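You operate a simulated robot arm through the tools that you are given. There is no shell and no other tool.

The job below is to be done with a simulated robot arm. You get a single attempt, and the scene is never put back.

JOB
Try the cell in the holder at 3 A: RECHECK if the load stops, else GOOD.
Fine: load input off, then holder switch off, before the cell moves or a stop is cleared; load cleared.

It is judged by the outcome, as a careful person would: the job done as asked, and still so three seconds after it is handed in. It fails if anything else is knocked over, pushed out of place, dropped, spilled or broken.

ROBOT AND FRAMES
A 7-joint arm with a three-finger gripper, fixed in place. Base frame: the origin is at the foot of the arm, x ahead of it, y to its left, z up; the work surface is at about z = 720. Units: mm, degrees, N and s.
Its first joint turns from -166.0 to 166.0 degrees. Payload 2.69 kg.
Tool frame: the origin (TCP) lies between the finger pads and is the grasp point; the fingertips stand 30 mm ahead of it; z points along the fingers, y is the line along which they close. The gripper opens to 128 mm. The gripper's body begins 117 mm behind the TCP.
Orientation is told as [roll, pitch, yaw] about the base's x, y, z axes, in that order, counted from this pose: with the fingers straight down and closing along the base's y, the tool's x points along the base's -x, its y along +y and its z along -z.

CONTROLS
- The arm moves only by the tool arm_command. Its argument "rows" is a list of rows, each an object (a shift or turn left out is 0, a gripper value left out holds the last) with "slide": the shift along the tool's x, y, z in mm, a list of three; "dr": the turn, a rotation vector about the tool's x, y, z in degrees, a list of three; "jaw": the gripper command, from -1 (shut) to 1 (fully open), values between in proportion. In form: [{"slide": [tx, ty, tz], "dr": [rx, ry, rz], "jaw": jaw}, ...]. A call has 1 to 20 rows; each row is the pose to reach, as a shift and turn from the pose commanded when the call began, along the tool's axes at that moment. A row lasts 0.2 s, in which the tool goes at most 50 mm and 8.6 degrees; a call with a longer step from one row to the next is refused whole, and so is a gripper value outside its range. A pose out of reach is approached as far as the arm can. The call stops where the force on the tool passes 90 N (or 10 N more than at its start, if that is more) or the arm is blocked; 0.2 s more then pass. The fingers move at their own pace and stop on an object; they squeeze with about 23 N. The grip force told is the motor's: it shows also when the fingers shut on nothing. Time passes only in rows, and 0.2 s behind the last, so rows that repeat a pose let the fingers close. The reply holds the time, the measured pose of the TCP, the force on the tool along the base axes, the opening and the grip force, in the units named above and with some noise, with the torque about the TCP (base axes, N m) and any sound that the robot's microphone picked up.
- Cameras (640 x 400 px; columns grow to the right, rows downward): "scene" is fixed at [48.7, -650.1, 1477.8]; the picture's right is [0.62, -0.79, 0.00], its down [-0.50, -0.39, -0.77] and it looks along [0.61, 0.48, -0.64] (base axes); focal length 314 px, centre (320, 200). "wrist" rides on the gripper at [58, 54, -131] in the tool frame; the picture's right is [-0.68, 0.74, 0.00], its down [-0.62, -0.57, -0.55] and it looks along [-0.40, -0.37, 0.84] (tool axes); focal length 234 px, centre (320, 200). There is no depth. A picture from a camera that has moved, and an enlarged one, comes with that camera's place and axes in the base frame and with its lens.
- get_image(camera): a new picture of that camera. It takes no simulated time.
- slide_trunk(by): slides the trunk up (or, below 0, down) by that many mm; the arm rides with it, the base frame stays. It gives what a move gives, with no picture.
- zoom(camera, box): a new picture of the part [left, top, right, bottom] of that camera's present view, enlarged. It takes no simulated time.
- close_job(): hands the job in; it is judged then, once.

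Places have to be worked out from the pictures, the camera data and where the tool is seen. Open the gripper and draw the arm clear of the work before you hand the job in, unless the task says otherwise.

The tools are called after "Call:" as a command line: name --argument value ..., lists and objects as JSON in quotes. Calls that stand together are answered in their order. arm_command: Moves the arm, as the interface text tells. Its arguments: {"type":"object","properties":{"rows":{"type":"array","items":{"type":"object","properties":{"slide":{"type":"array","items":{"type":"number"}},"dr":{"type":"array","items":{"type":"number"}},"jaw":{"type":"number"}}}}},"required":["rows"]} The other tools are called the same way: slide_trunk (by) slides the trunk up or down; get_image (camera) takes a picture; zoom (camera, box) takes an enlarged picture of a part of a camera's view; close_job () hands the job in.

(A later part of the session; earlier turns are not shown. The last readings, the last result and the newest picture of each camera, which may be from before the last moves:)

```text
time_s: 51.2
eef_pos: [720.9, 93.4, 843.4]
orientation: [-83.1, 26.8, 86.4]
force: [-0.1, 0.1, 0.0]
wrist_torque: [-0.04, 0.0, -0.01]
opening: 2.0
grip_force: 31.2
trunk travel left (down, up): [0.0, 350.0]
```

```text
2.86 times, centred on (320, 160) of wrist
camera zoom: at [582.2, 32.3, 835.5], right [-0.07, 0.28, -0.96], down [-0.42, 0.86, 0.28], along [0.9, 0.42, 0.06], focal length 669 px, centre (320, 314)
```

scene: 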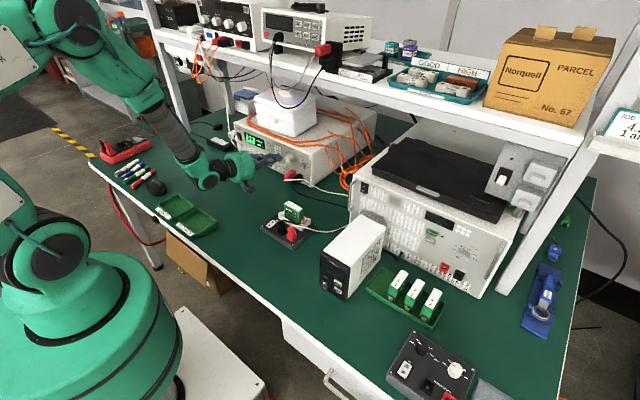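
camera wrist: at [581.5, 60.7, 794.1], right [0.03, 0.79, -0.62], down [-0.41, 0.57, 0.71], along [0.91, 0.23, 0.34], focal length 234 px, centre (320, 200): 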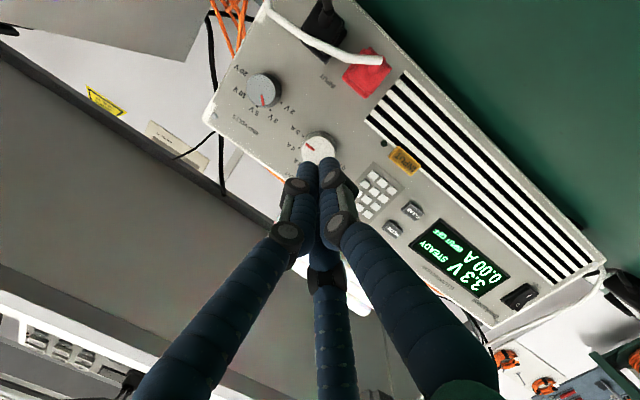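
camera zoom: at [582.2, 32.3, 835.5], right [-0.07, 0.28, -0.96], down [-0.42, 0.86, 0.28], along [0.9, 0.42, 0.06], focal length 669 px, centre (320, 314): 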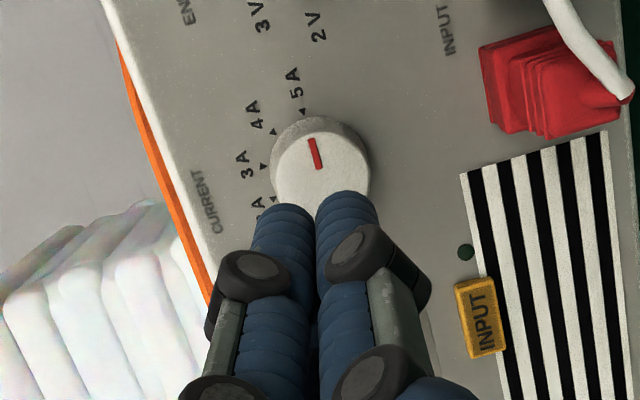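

Tracks well down to about -117°; the pointer is clearly at 5 A. I roll back +72° (to about -45°), open the fingers, and check the centring.

Call:
arm_command --rows '[{"dr": [0, 0, 8]}, {"dr": [0, 0, 16]}, {"dr": [0, 0, 24]}, {"dr": [0, 0, 32]}, {"dr": [0, 0, 40]}, {"dr": [0, 0, 48]}, {"dr": [0, 0, 56]}, {"dr": [0, 0, 64]}, {"dr": [0, 0, 72], "jaw": -0.0625}, {"dr": [0, 0, 72], "jaw": -0.0625}, {"dr": [0, 0, 72], "jaw": -0.0625}]'

Call:
zoom --camera "wrist" --box '[230, 90, 410, 230]'

```text
time_s: 53.6
eef_pos: [722.7, 92.4, 842.5]
orientation: [-81.4, -44.8, 77.1]
force: [0.0, 0.4, 0.4]
wrist_torque: [-0.02, -0.05, -0.01]
opening: 60.1
grip_force: 0.0
trunk travel left (down, up): [0.0, 350.0]
```

```text
2.86 times, centred on (320, 160) of wrist
camera zoom: at [585.6, 106.4, 778.0], right [0.11, 0.99, -0.04], down [-0.45, 0.09, 0.89], along [0.89, -0.08, 0.46], focal length 669 px, centre (320, 314)
```

zoom: 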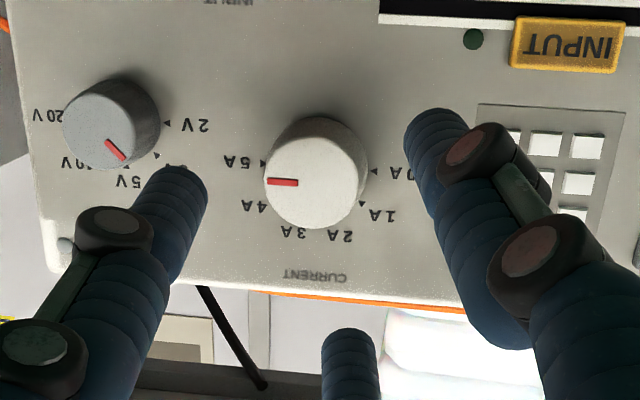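

Clear view: pointer at 5 A, fingers ready. I advance onto the knob with a ~1.5 mm lateral correction.

Call:
arm_command --rows '[{"slide": [1.4, -0.4, 12], "jaw": -0.0625}, {"slide": [1.4, -0.4, 24], "jaw": -0.0625}, {"slide": [1.4, -0.4, 34], "jaw": -0.0625}, {"slide": [1.4, -0.4, 39], "jaw": -0.0625}, {"slide": [1.4, -0.4, 39], "jaw": -0.0625}]'

Call:
zoom --camera "wrist" --box '[230, 90, 410, 230]'

Call:
zoom --camera "scene" --box '[270, 140, 330, 185]'

```text
time_s: 54.9
eef_pos: [761.5, 88.7, 838.3]
orientation: [-81.4, -44.8, 77.0]
force: [0.2, -0.3, 0.5]
wrist_torque: [-0.01, -0.02, -0.01]
opening: 59.9
grip_force: 0.0
trunk travel left (down, up): [0.0, 350.0]
```

```text
2.86 times, centred on (320, 160) of wrist
camera zoom: at [623.8, 100.6, 773.6], right [0.11, 0.99, -0.04], down [-0.45, 0.09, 0.89], along [0.89, -0.08, 0.46], focal length 669 px, centre (320, 314)
```

zoom: 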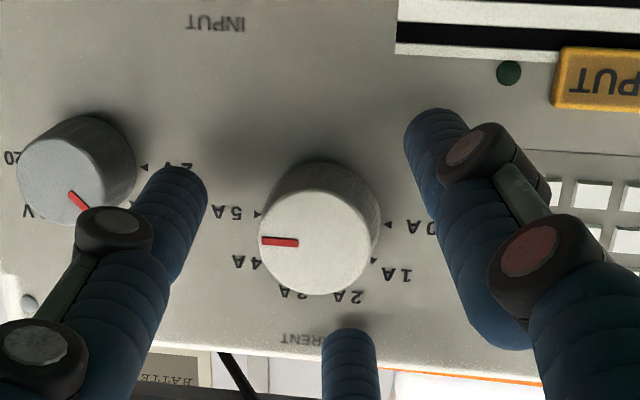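

```text
8.89 times, centred on (300, 162) of scene
camera zoom: at [48.7, -650.1, 1477.8], right [0.62, -0.79, 0.0], down [-0.5, -0.39, -0.77], along [0.61, 0.48, -0.64], focal length 2787 px, centre (498, 533)
```

zoom: 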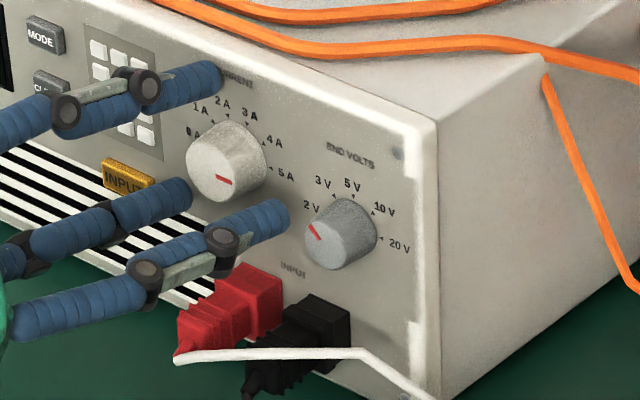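

Centred within a millimetre. I close on the knob.

Call:
arm_command --rows '[{"jaw": -0.4}, {"jaw": -0.55}, {"jaw": -1}, {"jaw": -1}, {"jaw": -1}]'

Call:
zoom --camera "wrist" --box '[230, 90, 410, 230]'

```text
time_s: 56.0
eef_pos: [760.6, 87.0, 837.7]
orientation: [-81.3, -44.8, 77.0]
force: [0.4, -8.5, -3.8]
wrist_torque: [-0.06, 0.07, -0.01]
opening: 29.6
grip_force: 45.1
trunk travel left (down, up): [0.0, 350.0]
```

```text
2.86 times, centred on (320, 160) of wrist
camera zoom: at [623.4, 100.1, 773.2], right [0.11, 0.99, -0.04], down [-0.45, 0.09, 0.89], along [0.89, -0.08, 0.46], focal length 669 px, centre (320, 314)
```

zoom: 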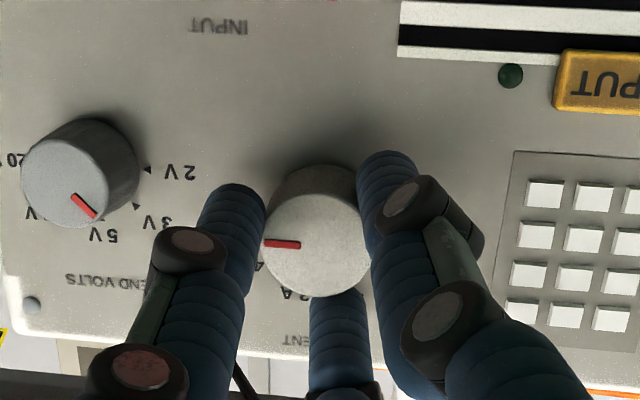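

Gripped with small side forces. I turn -18° first and check that the pointer follows.

Call:
arm_command --rows '[{"slide": [0.8, -0.3, 0], "dr": [0, 0, -4], "jaw": -1}, {"slide": [0.8, -0.3, 0], "dr": [0, 0, -9], "jaw": -1}, {"slide": [0.8, -0.3, 0], "dr": [0, 0, -14], "jaw": -1}, {"slide": [0.8, -0.3, 0], "dr": [0, 0, -18], "jaw": -1}]'

Call:
zoom --camera "wrist" --box '[230, 90, 410, 230]'

Call:
zoom --camera "scene" --box '[270, 140, 330, 185]'

```text
time_s: 57.0
eef_pos: [761.0, 87.5, 837.9]
orientation: [-83.2, -26.8, 80.2]
force: [-0.5, 4.4, 0.4]
wrist_torque: [0.03, -0.22, 0.0]
opening: 29.4
grip_force: 44.8
trunk travel left (down, up): [0.0, 350.0]
```

```text
2.86 times, centred on (320, 160) of wrist
camera zoom: at [621.1, 75.5, 777.9], right [0.07, 0.93, -0.35], down [-0.42, 0.34, 0.84], along [0.9, 0.09, 0.42], focal length 669 px, centre (320, 314)
```

zoom: 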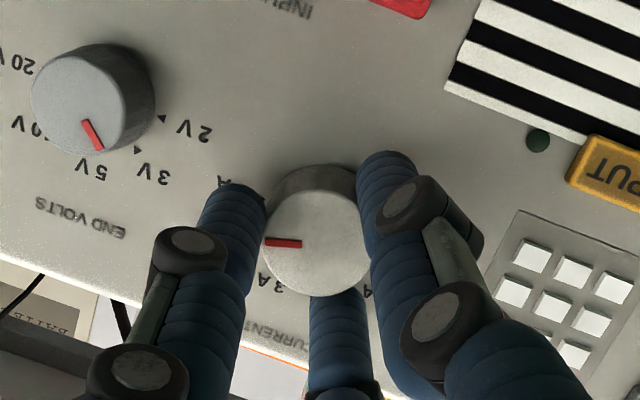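

```text
8.89 times, centred on (300, 162) of scene
camera zoom: at [48.7, -650.1, 1477.8], right [0.62, -0.79, 0.0], down [-0.5, -0.39, -0.77], along [0.61, 0.48, -0.64], focal length 2787 px, centre (498, 533)
```

zoom: 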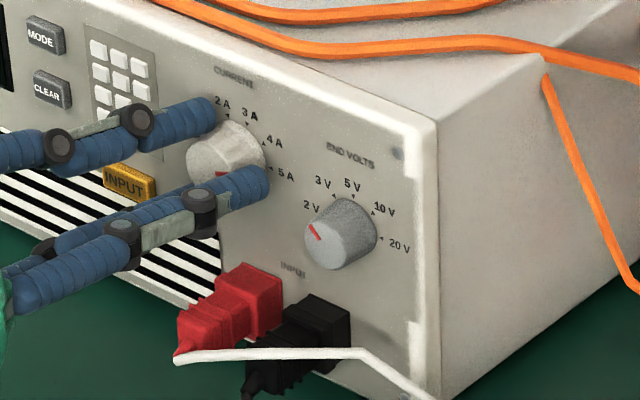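

The knob turns with the gripper. I continue the remaining 54°.

Call:
arm_command --rows '[{"dr": [0, 0, -6], "jaw": -1}, {"dr": [0, 0, -12], "jaw": -1}, {"dr": [0, 0, -18], "jaw": -1}, {"dr": [0, 0, -24], "jaw": -1}, {"dr": [0, 0, -30], "jaw": -1}, {"dr": [0, 0, -36], "jaw": -1}]'

Call:
zoom --camera "wrist" --box '[230, 90, 410, 230]'

```text
time_s: 58.5
eef_pos: [759.8, 87.0, 838.6]
orientation: [-83.8, 8.9, 84.2]
force: [4.1, 8.4, 0.6]
wrist_torque: [-0.02, -0.61, -0.05]
opening: 29.5
grip_force: 44.7
trunk travel left (down, up): [0.0, 350.0]
```

```text
2.86 times, centred on (320, 160) of wrist
camera zoom: at [619.2, 37.3, 807.9], right [-0.02, 0.56, -0.83], down [-0.41, 0.75, 0.52], along [0.91, 0.35, 0.21], focal length 669 px, centre (320, 314)
```

zoom: 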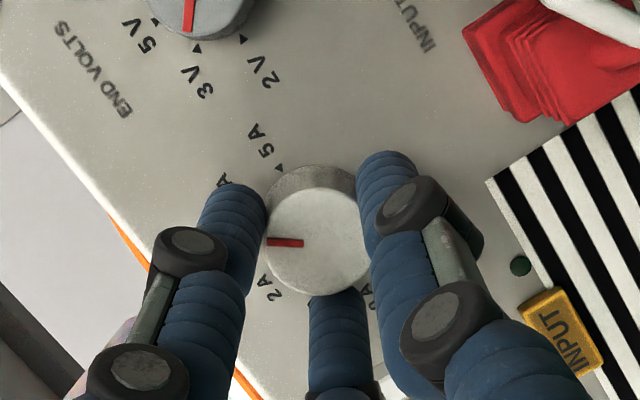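

Pointer is now between 4 A and 3 A as expected. I turn the last 18°.

Call:
arm_command --rows '[{"dr": [0, 0, -6], "jaw": -1}, {"dr": [0, 0, -12], "jaw": -1}, {"dr": [0, 0, -18], "jaw": -1}, {"dr": [0, 0, -18], "jaw": -1}]'

Call:
zoom --camera "wrist" --box '[230, 90, 410, 230]'

Call:
zoom --camera "scene" --box '[270, 140, 330, 185]'

```text
time_s: 59.5
eef_pos: [760.0, 87.7, 837.6]
orientation: [-83.1, 26.9, 86.3]
force: [-0.5, 11.3, 2.6]
wrist_torque: [-0.01, -0.21, 0.53]
opening: 29.3
grip_force: 44.7
trunk travel left (down, up): [0.0, 350.0]
```

```text
2.86 times, centred on (320, 160) of wrist
camera zoom: at [619.8, 26.5, 830.3], right [-0.07, 0.28, -0.96], down [-0.42, 0.86, 0.28], along [0.9, 0.42, 0.06], focal length 669 px, centre (320, 314)
```

zoom: 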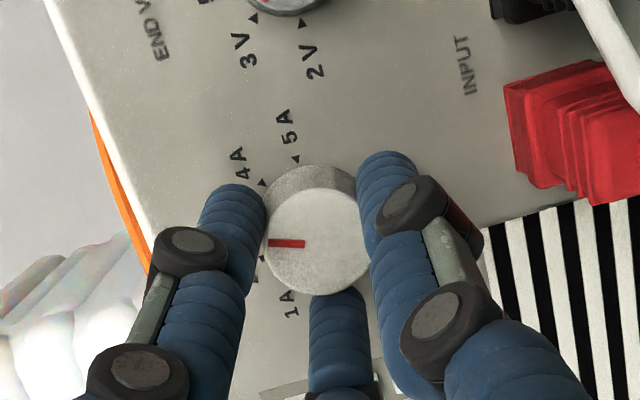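

```text
8.89 times, centred on (300, 162) of scene
camera zoom: at [48.7, -650.1, 1477.8], right [0.62, -0.79, 0.0], down [-0.5, -0.39, -0.77], along [0.61, 0.48, -0.64], focal length 2787 px, centre (498, 533)
```

zoom: 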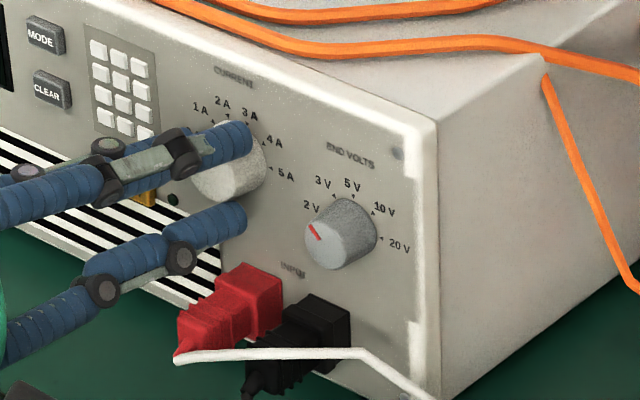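

I open the fingers and back off along the tool axis to check the setting.

Call:
arm_command --rows '[{"jaw": -0.3}, {"jaw": -0.0625}, {"jaw": -0.0625}, {"slide": [0, 0, -12], "jaw": -0.0625}, {"slide": [0, 0, -25], "jaw": -0.0625}, {"slide": [0, 0, -40], "jaw": -0.0625}]'

Call:
zoom --camera "wrist" --box '[230, 90, 410, 230]'

Call:
zoom --camera "scene" --box '[270, 140, 330, 185]'

```text
time_s: 60.9
eef_pos: [721.8, 91.2, 840.8]
orientation: [-83.0, 26.7, 86.2]
force: [0.9, 0.1, 0.3]
wrist_torque: [0.02, 0.0, 0.02]
opening: 60.1
grip_force: 0.0
trunk travel left (down, up): [0.0, 350.0]
```

```text
2.86 times, centred on (320, 160) of wrist
camera zoom: at [580.5, 30.7, 834.0], right [-0.07, 0.28, -0.96], down [-0.42, 0.86, 0.28], along [0.9, 0.42, 0.06], focal length 669 px, centre (320, 314)
```

zoom: 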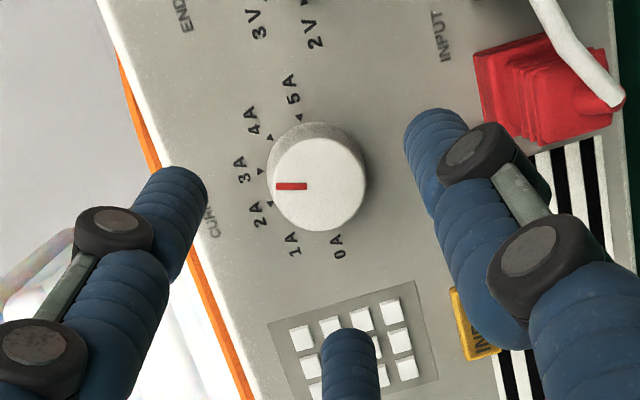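

```text
8.89 times, centred on (300, 162) of scene
camera zoom: at [48.7, -650.1, 1477.8], right [0.62, -0.79, 0.0], down [-0.5, -0.39, -0.77], along [0.61, 0.48, -0.64], focal length 2787 px, centre (498, 533)
```

zoom: 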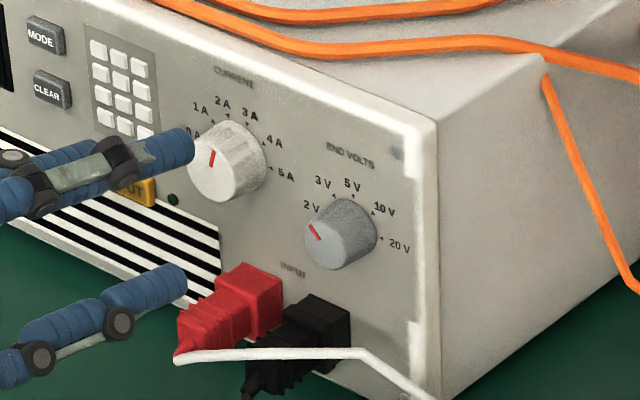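

The pointer now sits at 3 A, END VOLTS untouched. Next I shut the fingers and move to a standoff in front of the INPUT button (y≈154, z≈792).

Call:
arm_command --rows '[{"slide": [-10, 0.8, -10], "jaw": -1}, {"slide": [-31, 2.5, -10], "jaw": -1}, {"slide": [-52, 4, -8], "jaw": -1}, {"slide": [-70, 5.5, -5], "jaw": -1}, {"slide": [-83.2, 6.2, -2.9], "jaw": -1}, {"slide": [-83.2, 6.2, -2.9], "jaw": -1}]'

Call:
get_image --camera "wrist"

Call:
zoom --camera "scene" --box '[220, 110, 340, 200]'

```text
time_s: 62.2
eef_pos: [721.7, 162.2, 798.1]
orientation: [-83.1, 26.8, 86.3]
force: [0.1, -0.4, 0.0]
wrist_torque: [-0.03, -0.03, -0.01]
opening: 2.0
grip_force: 22.5
trunk travel left (down, up): [0.0, 350.0]
```

```text
taken
camera wrist: at [582.3, 102.4, 791.1], right [-0.07, 0.28, -0.96], down [-0.42, 0.86, 0.28], along [0.9, 0.42, 0.06], focal length 234 px, centre (320, 200)
```

wrist: 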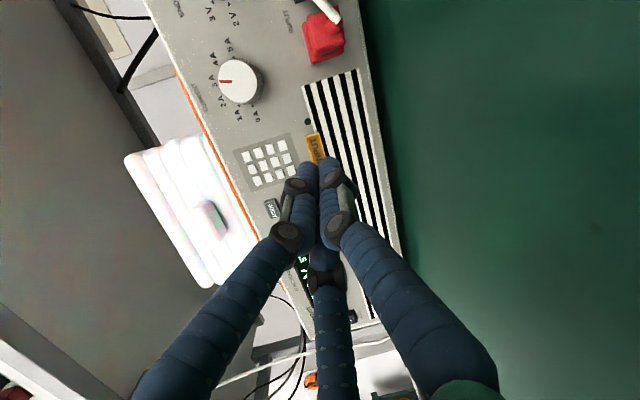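

```text
4.44 times, centred on (280, 155) of scene
camera zoom: at [48.7, -650.1, 1477.8], right [0.62, -0.79, 0.0], down [-0.5, -0.39, -0.77], along [0.61, 0.48, -0.64], focal length 1394 px, centre (498, 400)
```

zoom: 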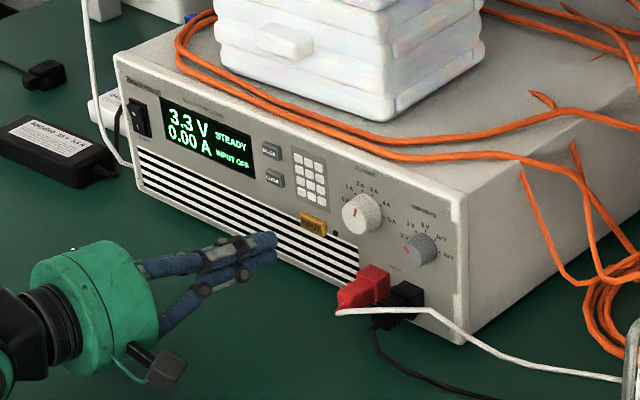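

Close to alignment. I zoom to confirm where the axis meets the INPUT button.

Call:
zoom --camera "wrist" --box '[250, 90, 390, 200]'

```text
3.64 times, centred on (320, 145) of wrist
camera zoom: at [582.3, 102.4, 791.1], right [-0.07, 0.28, -0.96], down [-0.42, 0.86, 0.28], along [0.9, 0.42, 0.06], focal length 852 px, centre (320, 400)
```

zoom: 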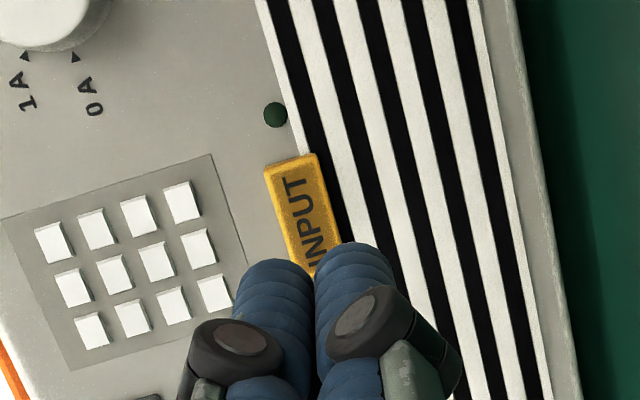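

Alignment is good (axis on the button, slightly low to stay off the keypad). I advance to just short of contact.

Call:
arm_command --rows '[{"slide": [0, 0, 14], "jaw": -1}, {"slide": [0, 0, 26], "jaw": -1}, {"slide": [0, 0, 35], "jaw": -1}, {"slide": [0, 0, 35], "jaw": -1}]'

Call:
zoom --camera "scene" --box '[240, 120, 320, 180]'

```text
time_s: 63.2
eef_pos: [755.8, 158.9, 797.7]
orientation: [-83.2, 26.7, 86.3]
force: [0.0, -0.7, 0.8]
wrist_torque: [0.0, 0.03, 0.01]
opening: 2.1
grip_force: 22.7
trunk travel left (down, up): [0.0, 350.0]
```

```text
6.67 times, centred on (280, 150) of scene
camera zoom: at [48.7, -650.1, 1477.8], right [0.62, -0.79, 0.0], down [-0.5, -0.39, -0.77], along [0.61, 0.48, -0.64], focal length 2090 px, centre (587, 533)
```

zoom: 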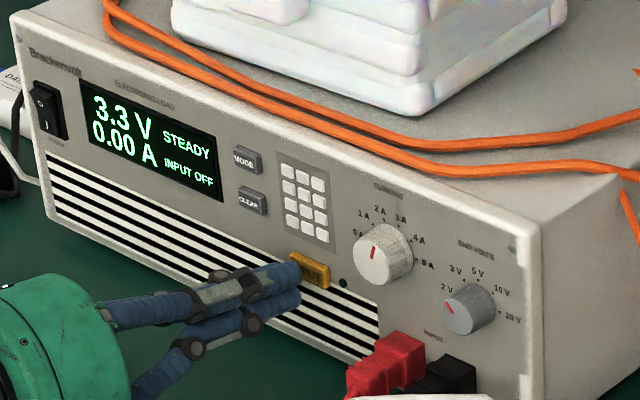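

Just short of the button; display still INPUT OFF. I nudge 3 mm lower and press in small steps.

Call:
arm_command --rows '[{"slide": [-1.3, 2.7, 0.3], "jaw": -1}, {"slide": [-1.3, 2.7, 2.3], "jaw": -1}, {"slide": [-1.3, 2.7, 4.3], "jaw": -1}]'

Call:
zoom --camera "scene" --box '[225, 115, 305, 175]'

```text
time_s: 64.0
eef_pos: [760.2, 158.4, 791.7]
orientation: [-83.2, 26.8, 86.3]
force: [0.0, -0.3, -0.5]
wrist_torque: [0.0, 0.02, 0.0]
opening: 2.3
grip_force: 23.3
trunk travel left (down, up): [0.0, 350.0]
```

```text
6.67 times, centred on (265, 145) of scene
camera zoom: at [48.7, -650.1, 1477.8], right [0.62, -0.79, 0.0], down [-0.5, -0.39, -0.77], along [0.61, 0.48, -0.64], focal length 2090 px, centre (687, 567)
```

zoom: 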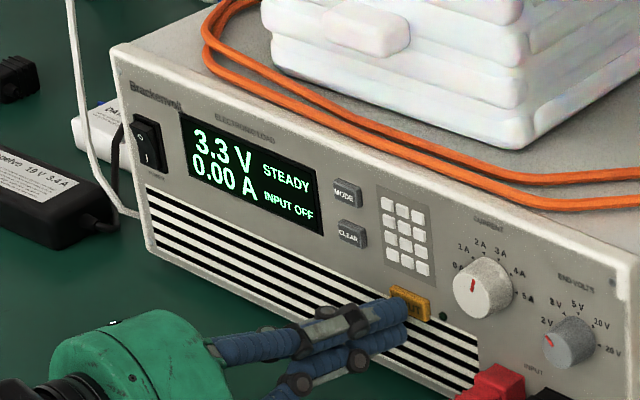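

Not yet in contact. I continue forward 2 mm at a time.

Call:
arm_command --rows '[{"slide": [0, 0, 2], "jaw": -1}, {"slide": [0, 0, 3.5], "jaw": -1}]'

Call:
zoom --camera "scene" --box '[225, 115, 305, 175]'

```text
time_s: 64.7
eef_pos: [765.8, 158.1, 791.8]
orientation: [-83.2, 26.7, 86.4]
force: [0.8, 0.1, -0.2]
wrist_torque: [-0.02, 0.0, 0.01]
opening: 2.2
grip_force: 22.9
trunk travel left (down, up): [0.0, 350.0]
```

```text
6.67 times, centred on (265, 145) of scene
camera zoom: at [48.7, -650.1, 1477.8], right [0.62, -0.79, 0.0], down [-0.5, -0.39, -0.77], along [0.61, 0.48, -0.64], focal length 2090 px, centre (687, 567)
```

zoom: 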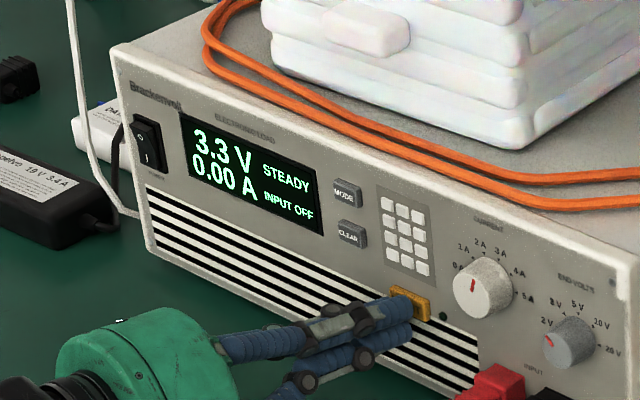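

Still no contact force. Continue forward a little more.

Call:
arm_command --rows '[{"slide": [0, 0, 1.5], "jaw": -1}, {"slide": [0, 0, 3], "jaw": -1}]'

Call:
zoom --camera "scene" --box '[225, 115, 305, 175]'

```text
time_s: 65.2
eef_pos: [768.3, 157.5, 790.9]
orientation: [-83.2, 26.6, 86.3]
force: [-0.7, -0.3, 0.5]
wrist_torque: [0.02, 0.0, 0.03]
opening: 1.9
grip_force: 23.0
trunk travel left (down, up): [0.0, 350.0]
heard: click
```

```text
6.67 times, centred on (265, 145) of scene
camera zoom: at [48.7, -650.1, 1477.8], right [0.62, -0.79, 0.0], down [-0.5, -0.39, -0.77], along [0.61, 0.48, -0.64], focal length 2090 px, centre (687, 567)
```

zoom: 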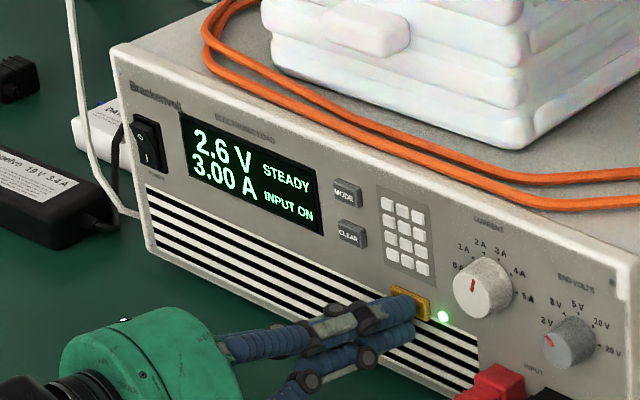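

Click: the load is drawing 3.00 A at 2.6 V (INPUT ON). I back off slightly and watch whether the load stops.

Call:
arm_command --rows '[{"slide": [0, 0, -6], "jaw": -1}, {"slide": [0, 0, -14], "jaw": -1}]'

Call:
zoom --camera "scene" --box '[225, 115, 305, 175]'

```text
time_s: 65.8
eef_pos: [753.2, 159.1, 792.7]
orientation: [-83.2, 26.7, 86.3]
force: [0.1, -0.8, 0.2]
wrist_torque: [-0.03, 0.02, -0.01]
opening: 2.1
grip_force: 23.2
trunk travel left (down, up): [0.0, 350.0]
```

```text
6.67 times, centred on (265, 145) of scene
camera zoom: at [48.7, -650.1, 1477.8], right [0.62, -0.79, 0.0], down [-0.5, -0.39, -0.77], along [0.61, 0.48, -0.64], focal length 2090 px, centre (687, 567)
```

zoom: 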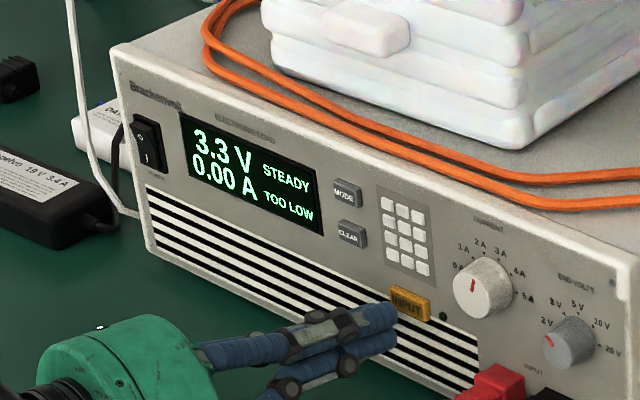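

The load has stopped: display shows TOO LOW, 0.00 A, LED out – so cell 26 goes to RECHECK. Before doing anything I look closely at the INPUT button, LED and display to understand the input state.

Call:
zoom --camera "scene" --box '[280, 145, 330, 190]'

Call:
zoom --camera "scene" --box '[240, 120, 300, 165]'

Call:
get_image --camera "wrist"

```text
8.89 times, centred on (305, 168) of scene
camera zoom: at [48.7, -650.1, 1477.8], right [0.62, -0.79, 0.0], down [-0.5, -0.39, -0.77], along [0.61, 0.48, -0.64], focal length 2787 px, centre (453, 489)
```

zoom: 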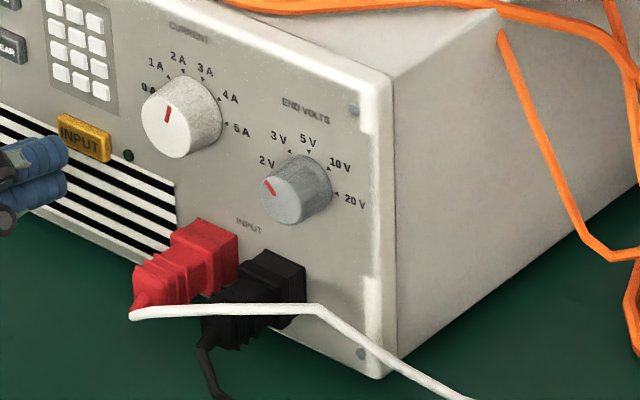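

```text
8.89 times, centred on (270, 142) of scene
camera zoom: at [48.7, -650.1, 1477.8], right [0.62, -0.79, 0.0], down [-0.5, -0.39, -0.77], along [0.61, 0.48, -0.64], focal length 2787 px, centre (764, 711)
```

zoom: 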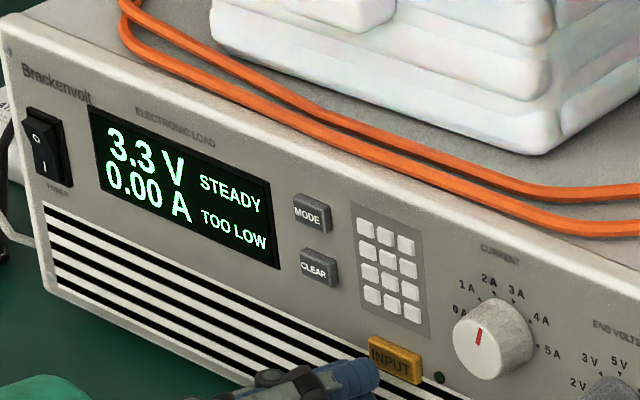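

```text
taken
camera wrist: at [612.9, 98.9, 785.3], right [-0.07, 0.28, -0.96], down [-0.42, 0.86, 0.28], along [0.9, 0.42, 0.06], focal length 234 px, centre (320, 200)
```

wrist: 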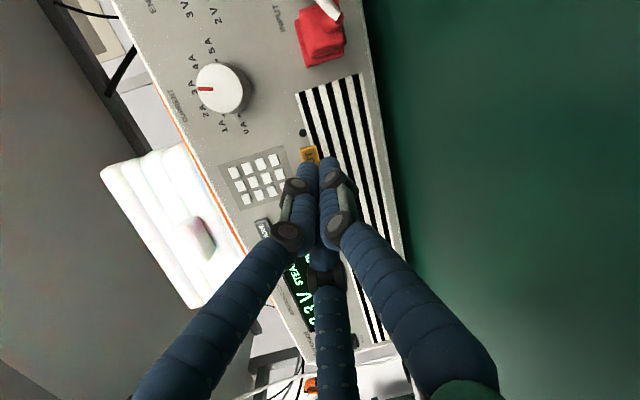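

Status is latched TOO LOW. I press INPUT once to make sure the load input is switched off (watching the LED in case it toggles the other way), before touching the holder or CLEAR.

Call:
arm_command --rows '[{"slide": [0, 0, 6], "jaw": -1}, {"slide": [0, 0, 11], "jaw": -1}, {"slide": [0, 0, 14], "jaw": -1}]'

Call:
zoom --camera "scene" --box '[225, 115, 305, 175]'

```text
time_s: 66.7
eef_pos: [766.6, 156.8, 791.2]
orientation: [-83.2, 26.8, 86.2]
force: [-1.6, -0.5, -0.7]
wrist_torque: [0.05, 0.01, 0.05]
opening: 2.0
grip_force: 23.1
trunk travel left (down, up): [0.0, 350.0]
```

```text
6.67 times, centred on (265, 145) of scene
camera zoom: at [48.7, -650.1, 1477.8], right [0.62, -0.79, 0.0], down [-0.5, -0.39, -0.77], along [0.61, 0.48, -0.64], focal length 2090 px, centre (687, 567)
```

zoom: 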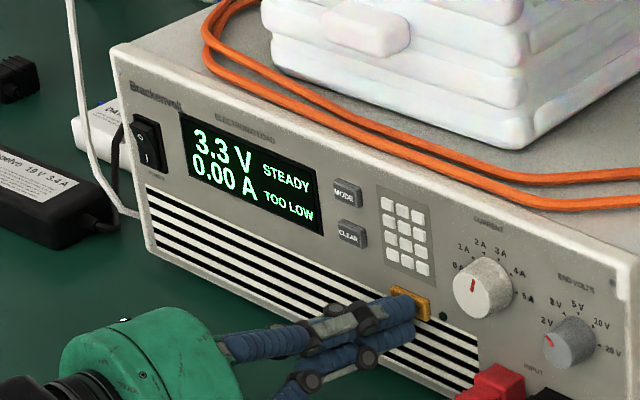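

No click yet, only slight contact. I press about 1.5 mm further.

Call:
arm_command --rows '[{"slide": [0, 0, 1.5], "jaw": -1}]'

Call:
zoom --camera "scene" --box '[225, 115, 305, 175]'

```text
time_s: 67.0
eef_pos: [769.2, 156.8, 790.9]
orientation: [-83.2, 26.7, 86.3]
force: [-1.8, 0.6, 0.7]
wrist_torque: [0.01, -0.03, 0.01]
opening: 2.2
grip_force: 22.4
trunk travel left (down, up): [0.0, 350.0]
heard: click
```

```text
6.67 times, centred on (265, 145) of scene
camera zoom: at [48.7, -650.1, 1477.8], right [0.62, -0.79, 0.0], down [-0.5, -0.39, -0.77], along [0.61, 0.48, -0.64], focal length 2090 px, centre (687, 567)
```

zoom: 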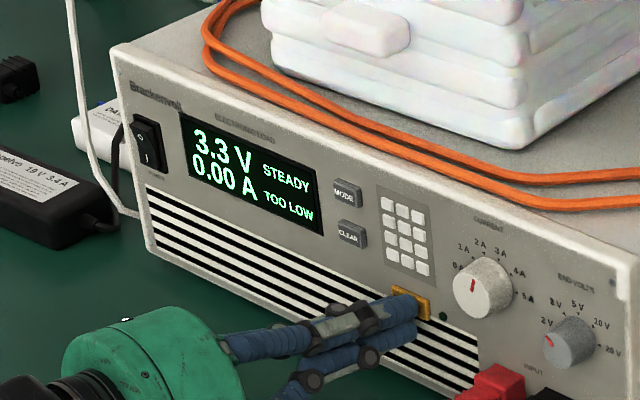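

The INPUT press clicked; LED stays dark, 0.00 A, TOO LOW latched. Now I retreat from the panel, then raise the trunk back to its original height for the tool-down work at the holder.

Call:
arm_command --rows '[{"slide": [0, 0, -12], "jaw": -1}, {"slide": [0, 0, -35], "jaw": -1}, {"slide": [0, 0, -65], "jaw": -1}, {"slide": [0, 0, -95], "jaw": -1}, {"slide": [0, 0, -95], "jaw": -1}]'

Call:
slide_trunk --by 150

Call:
get_image --camera "scene"

```text
time_s: 68.2
eef_pos: [675.0, 168.3, 801.1]
orientation: [-83.3, 26.7, 86.2]
force: [-0.6, -0.1, -0.2]
wrist_torque: [0.03, 0.01, 0.0]
opening: 2.5
grip_force: 22.9
trunk travel left (down, up): [0.0, 350.0]
```

```text
time_s: 70.0
eef_pos: [675.5, 168.2, 950.4]
orientation: [-83.1, 26.7, 86.3]
force: [0.3, 0.7, -0.6]
wrist_torque: [-0.03, -0.05, 0.02]
opening: 2.2
grip_force: 23.0
trunk travel left (down, up): [-150.0, 200.0]
```

```text
taken
```

scene: 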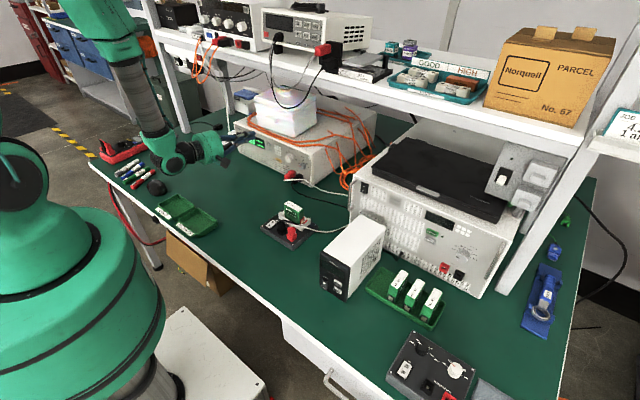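

Clear of the bench. I bring the tool slowly back to pointing straight down (yaw 90°) at about (600, 60, 980).

Call:
arm_command --rows '[{"slide": [8.8, 2.5, -4.9], "dr": [-6.19, -1.88, 1.25], "jaw": -1}, {"slide": [17.6, 4.9, -9.9], "dr": [-12.38, -3.76, 2.5]}, {"slide": [26.4, 7.4, -14.8], "dr": [-18.57, -5.65, 3.74]}, {"slide": [35.1, 9.8, -19.8], "dr": [-24.76, -7.53, 4.99]}, {"slide": [43.9, 12.3, -24.7], "dr": [-30.95, -9.41, 6.24]}, {"slide": [52.7, 14.7, -29.7], "dr": [-37.14, -11.29, 7.49]}, {"slide": [61.5, 17.2, -34.6], "dr": [-43.32, -13.18, 8.73]}, {"slide": [70.3, 19.6, -39.6], "dr": [-49.51, -15.06, 9.98]}, {"slide": [79.1, 22.1, -44.5], "dr": [-55.7, -16.94, 11.23]}, {"slide": [87.8, 24.5, -49.5], "dr": [-61.89, -18.82, 12.48]}, {"slide": [96.6, 27, -54.4], "dr": [-68.08, -20.71, 13.72]}, {"slide": [105.4, 29.4, -59.4], "dr": [-74.27, -22.59, 14.97]}, {"slide": [114.2, 31.9, -64.3], "dr": [-80.46, -24.47, 16.22]}, {"slide": [114.2, 31.9, -64.3], "dr": [-80.46, -24.47, 16.22]}, {"slide": [114.2, 31.9, -64.3], "dr": [-80.46, -24.47, 16.22]}]'

Call:
get_image --camera "scene"

Call:
get_image --camera "wrist"

```text
time_s: 73.2
eef_pos: [599.9, 61.0, 979.9]
orientation: [0.0, 0.0, 90.1]
force: [0.2, 0.6, -0.3]
wrist_torque: [-0.02, -0.03, 0.01]
opening: 2.3
grip_force: 23.0
trunk travel left (down, up): [-150.0, 200.0]
```

```text
taken
```

scene: 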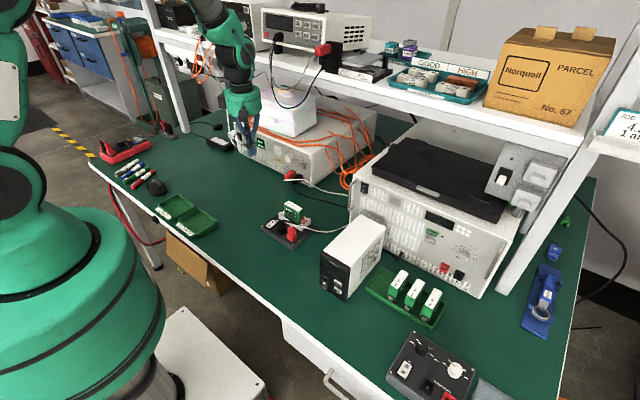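

```text
taken
camera wrist: at [546.7, 2.2, 1110.5], right [-0.74, 0.67, 0.0], down [0.56, 0.62, 0.55], along [0.37, 0.4, -0.84], focal length 234 px, centre (320, 200)
```

wrist: 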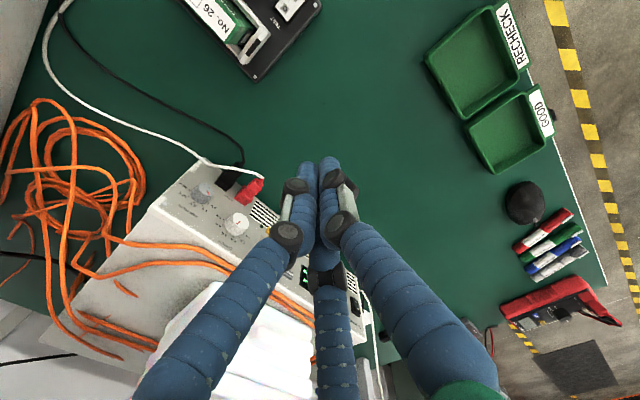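

Tool is cleanly vertical. Pictures show three prongs while the spec says two fingers, which matters for gripping the cell, so I'll do a gentle table-touch test on a clear spot: open, tilt 10° about the closing axis, and see at what height contact occurs.

Call:
arm_command --rows '[{"slide": [-8, 8, 36], "jaw": 1}, {"slide": [-16, 16, 72], "dr": [0, -3, 0], "jaw": 1}, {"slide": [-24, 24, 108], "dr": [0, -6, 0], "jaw": 1}, {"slide": [-32, 32, 144], "dr": [0, -10, 0], "jaw": 1}, {"slide": [-39, 40, 185], "dr": [0, -10, 0], "jaw": 1}, {"slide": [-39, 40, 210], "dr": [0, -10, 0], "jaw": 1}, {"slide": [-39, 40, 210], "dr": [0, -10, 0], "jaw": 1}]'

Call:
get_image --camera "wrist"

Call:
zoom --camera "scene" --box '[180, 120, 320, 240]'

```text
time_s: 74.8
eef_pos: [561.3, 98.5, 769.6]
orientation: [-0.3, -9.9, 90.2]
force: [0.4, 0.7, 0.2]
wrist_torque: [-0.03, 0.01, -0.02]
opening: 128.1
grip_force: 0.1
trunk travel left (down, up): [-150.0, 200.0]
```

```text
taken
camera wrist: at [508.4, 17.6, 888.8], right [-0.74, 0.66, 0.11], down [0.56, 0.51, 0.65], along [0.37, 0.54, -0.75], focal length 234 px, centre (320, 200)
```

wrist: 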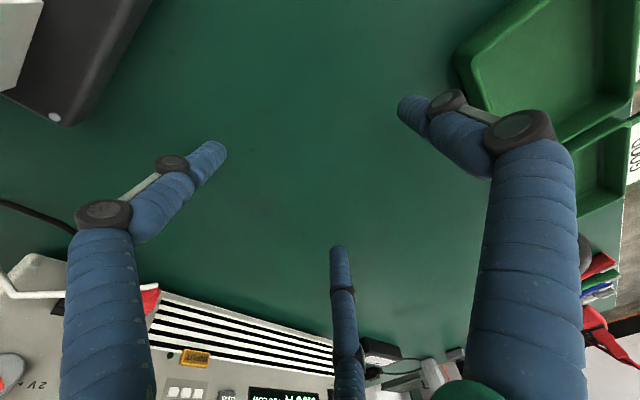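

```text
3.33 times, centred on (250, 180) of scene
camera zoom: at [48.7, -650.1, 1477.8], right [0.62, -0.79, 0.0], down [-0.5, -0.39, -0.77], along [0.61, 0.48, -0.64], focal length 1045 px, centre (553, 267)
```

zoom: 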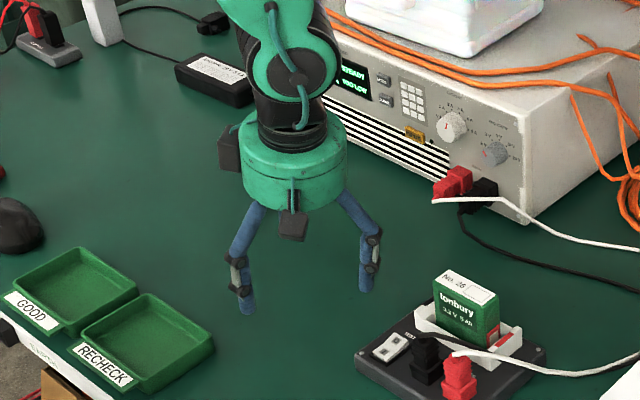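

Everything is clear around. I lower in small steps, first to TCP z≈764.

Call:
arm_command --rows '[{"slide": [0.3, 0, 2], "jaw": 1}, {"slide": [0.7, 0, 4], "jaw": 1}, {"slide": [1.0, 0, 6], "jaw": 1}]'

Call:
arm_command --rows '[{"slide": [0.3, 0, 1.5], "jaw": 1}, {"slide": [0.5, 0, 3], "jaw": 1}]'

```text
time_s: 75.6
eef_pos: [561.6, 98.3, 764.3]
orientation: [-0.1, -9.9, 90.2]
force: [-0.5, 0.4, 0.3]
wrist_torque: [0.01, 0.01, 0.0]
opening: 128.1
grip_force: 0.0
trunk travel left (down, up): [-150.0, 200.0]
```

```text
time_s: 76.2
eef_pos: [561.5, 98.6, 761.6]
orientation: [-0.2, -10.0, 90.0]
force: [0.3, 0.2, 0.2]
wrist_torque: [0.02, 0.02, -0.01]
opening: 128.1
grip_force: 0.0
trunk travel left (down, up): [-150.0, 200.0]
```

No contact at 761.6. I continue a few mm further.

Call:
arm_command --rows '[{"slide": [0.3, 0, 1.5], "jaw": 1}, {"slide": [0.5, 0, 3], "jaw": 1}]'

Call:
zoom --camera "scene" --box '[210, 150, 300, 220]'

```text
time_s: 76.8
eef_pos: [561.0, 98.3, 758.6]
orientation: [-0.2, -9.9, 90.2]
force: [-0.7, -0.1, 0.3]
wrist_torque: [-0.02, 0.02, 0.02]
opening: 128.3
grip_force: 0.0
trunk travel left (down, up): [-150.0, 200.0]
```

```text
5.71 times, centred on (255, 185) of scene
camera zoom: at [48.7, -650.1, 1477.8], right [0.62, -0.79, 0.0], down [-0.5, -0.39, -0.77], along [0.61, 0.48, -0.64], focal length 1792 px, centre (691, 286)
```

zoom: 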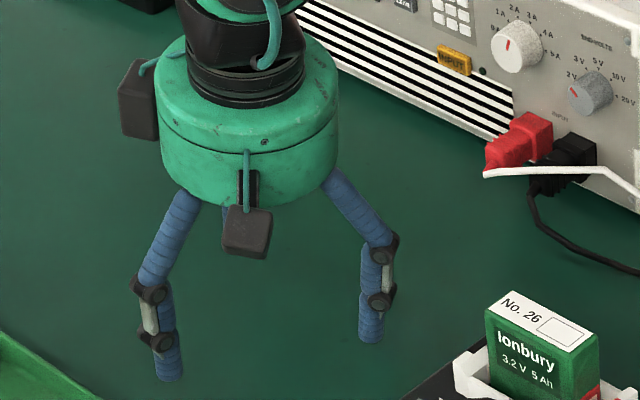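

Visually the near-right prong should be touching the table now, yet there's no force. I go a few mm further to settle it.

Call:
arm_command --rows '[{"slide": [0.3, 0, 1.5], "jaw": 1}, {"slide": [0.5, 0, 3], "jaw": 1}]'

Call:
arm_command --rows '[{"slide": [0.2, 0, 1.2], "jaw": 1}, {"slide": [0.4, 0, 2.4], "jaw": 1}]'

Call:
zoom --camera "scene" --box '[210, 150, 300, 220]'

```text
time_s: 77.4
eef_pos: [560.0, 99.4, 754.4]
orientation: [-0.1, -10.0, 90.1]
force: [0.7, -0.5, -0.7]
wrist_torque: [0.01, -0.01, 0.02]
opening: 127.9
grip_force: 0.0
trunk travel left (down, up): [-150.0, 200.0]
```

```text
time_s: 78.0
eef_pos: [562.0, 101.0, 753.4]
orientation: [-0.2, -9.9, 90.2]
force: [-0.5, 0.3, 0.3]
wrist_torque: [0.0, -0.01, 0.02]
opening: 128.1
grip_force: 0.1
trunk travel left (down, up): [-150.0, 200.0]
```

```text
5.71 times, centred on (255, 185) of scene
camera zoom: at [48.7, -650.1, 1477.8], right [0.62, -0.79, 0.0], down [-0.5, -0.39, -0.77], along [0.61, 0.48, -0.64], focal length 1792 px, centre (691, 286)
```

zoom: 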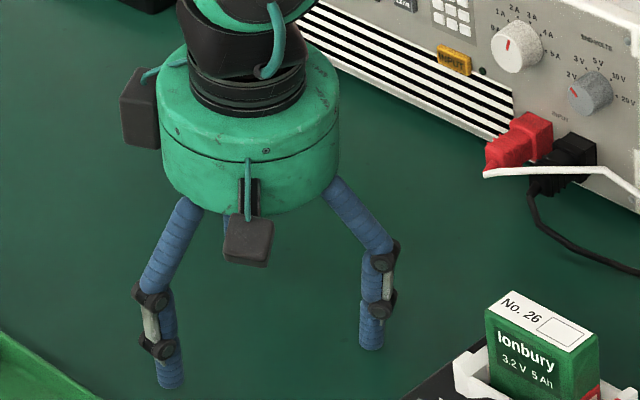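

Still no contact at 753 although that prong visually dips into the table: so physically it is the two-finger gripper described, closing along tool y. Now I rise, straighten, shut the fingers and move above the O end of the TEST rocker (x≈556, y≈-53).

Call:
arm_command --rows '[{"slide": [-6, 0, -35], "jaw": -1}, {"slide": [-12, 0, -75], "dr": [0, 3, 0], "jaw": -1}, {"slide": [15, 1, -105], "dr": [0, 6, 0], "jaw": -1}, {"slide": [50, 2, -112], "dr": [0, 10, 0], "jaw": -1}, {"slide": [85, 3, -116], "dr": [0, 10, 0], "jaw": -1}, {"slide": [115, 4, -119], "dr": [0, 10, 0], "jaw": -1}, {"slide": [134.3, 5, -122.2], "dr": [0, 10, 0], "jaw": -1}, {"slide": [134.3, 5, -122.2], "dr": [0, 10, 0], "jaw": -1}]'

Call:
get_image --camera "wrist"

Call:
zoom --camera "scene" --box '[250, 170, 320, 245]'

```text
time_s: 79.8
eef_pos: [557.4, -53.3, 848.9]
orientation: [-0.1, -0.1, 90.2]
force: [-0.8, 0.1, 0.3]
wrist_torque: [0.02, -0.02, -0.02]
opening: 2.3
grip_force: 22.9
trunk travel left (down, up): [-150.0, 200.0]
```

```text
taken
camera wrist: at [503.1, -112.3, 979.8], right [-0.74, 0.67, 0.0], down [0.56, 0.62, 0.55], along [0.37, 0.4, -0.84], focal length 234 px, centre (320, 200)
```

wrist: 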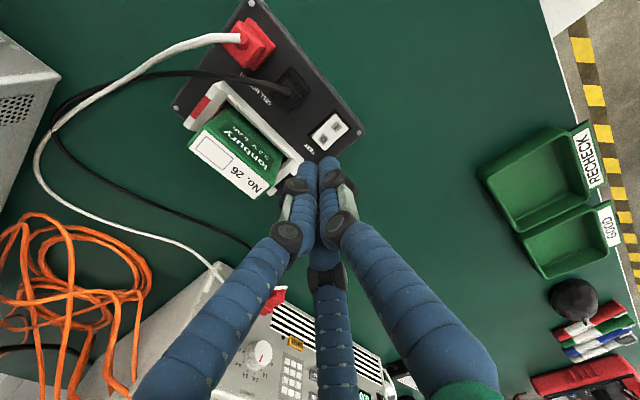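

```text
5.33 times, centred on (285, 208) of scene
camera zoom: at [48.7, -650.1, 1477.8], right [0.62, -0.79, 0.0], down [-0.5, -0.39, -0.77], along [0.61, 0.48, -0.64], focal length 1672 px, centre (507, 160)
```

zoom: 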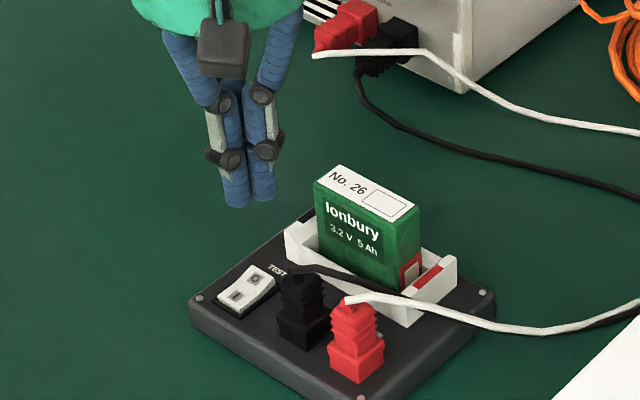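

I zoom on the rocker from the wrist camera to fix the O end's position.

Call:
zoom --camera "wrist" --box '[280, 90, 380, 170]'

```text
5.00 times, centred on (330, 130) of wrist
camera zoom: at [503.1, -112.3, 979.8], right [-0.74, 0.67, 0.0], down [0.56, 0.62, 0.55], along [0.37, 0.4, -0.84], focal length 1171 px, centre (270, 550)
```

zoom: 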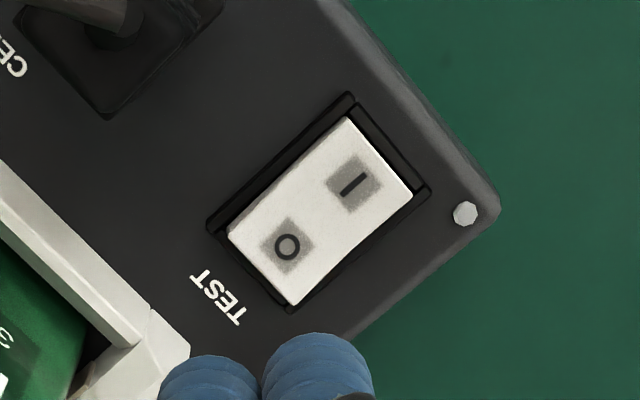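

The O end centre is at about (553, -53). I lower to just above it.

Call:
arm_command --rows '[{"slide": [0, 2, 25], "jaw": -1}, {"slide": [0, 2, 48], "jaw": -1}, {"slide": [0, 2, 60], "jaw": -1}, {"slide": [0, 2, 60], "jaw": -1}]'

Call:
arm_command --rows '[{"slide": [0, 0, 2], "jaw": -1}, {"slide": [0, 0, 4], "jaw": -1}]'

Call:
zoom --camera "scene" --box '[250, 190, 320, 245]'

```text
time_s: 80.8
eef_pos: [554.9, -54.3, 788.7]
orientation: [-0.1, 0.1, 90.1]
force: [0.0, 0.9, -0.2]
wrist_torque: [0.01, 0.0, 0.03]
opening: 2.2
grip_force: 23.2
trunk travel left (down, up): [-150.0, 200.0]
```

```text
time_s: 81.4
eef_pos: [553.6, -54.7, 785.0]
orientation: [-0.1, 0.0, 90.1]
force: [0.7, 0.1, -0.3]
wrist_torque: [0.03, -0.01, -0.02]
opening: 2.3
grip_force: 22.8
trunk travel left (down, up): [-150.0, 200.0]
```

```text
7.27 times, centred on (285, 218) of scene
camera zoom: at [48.7, -650.1, 1477.8], right [0.62, -0.79, 0.0], down [-0.5, -0.39, -0.77], along [0.61, 0.48, -0.64], focal length 2280 px, centre (574, 73)
```

zoom: 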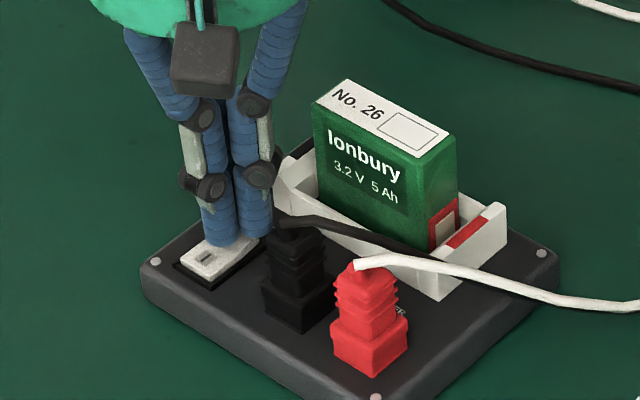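

No force yet at tip z≈755. I step down further.

Call:
arm_command --rows '[{"slide": [0, 0, 1.5], "jaw": -1}, {"slide": [0, 0, 3], "jaw": -1}]'

Call:
zoom --camera "scene" --box '[250, 190, 320, 245]'

Call:
zoom --camera "scene" --box '[225, 115, 305, 175]'

```text
time_s: 82.0
eef_pos: [555.1, -55.1, 781.4]
orientation: [-0.1, 0.1, 90.1]
force: [-0.1, -0.2, 2.0]
wrist_torque: [0.02, 0.01, 0.01]
opening: 2.3
grip_force: 22.5
trunk travel left (down, up): [-150.0, 200.0]
```

```text
7.27 times, centred on (285, 218) of scene
camera zoom: at [48.7, -650.1, 1477.8], right [0.62, -0.79, 0.0], down [-0.5, -0.39, -0.77], along [0.61, 0.48, -0.64], focal length 2280 px, centre (574, 73)
```

zoom: 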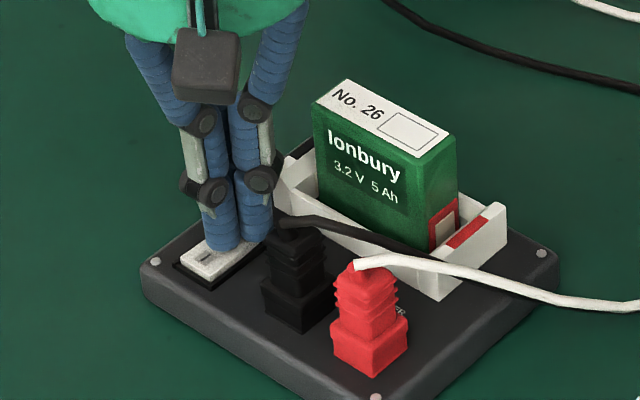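

```text
6.67 times, centred on (265, 145) of scene
camera zoom: at [48.7, -650.1, 1477.8], right [0.62, -0.79, 0.0], down [-0.5, -0.39, -0.77], along [0.61, 0.48, -0.64], focal length 2090 px, centre (687, 567)
```

zoom: 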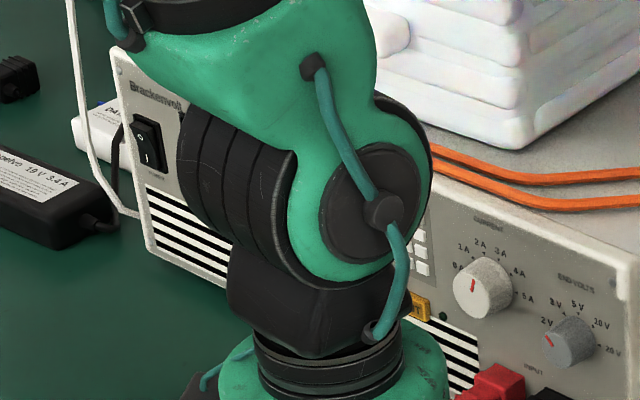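

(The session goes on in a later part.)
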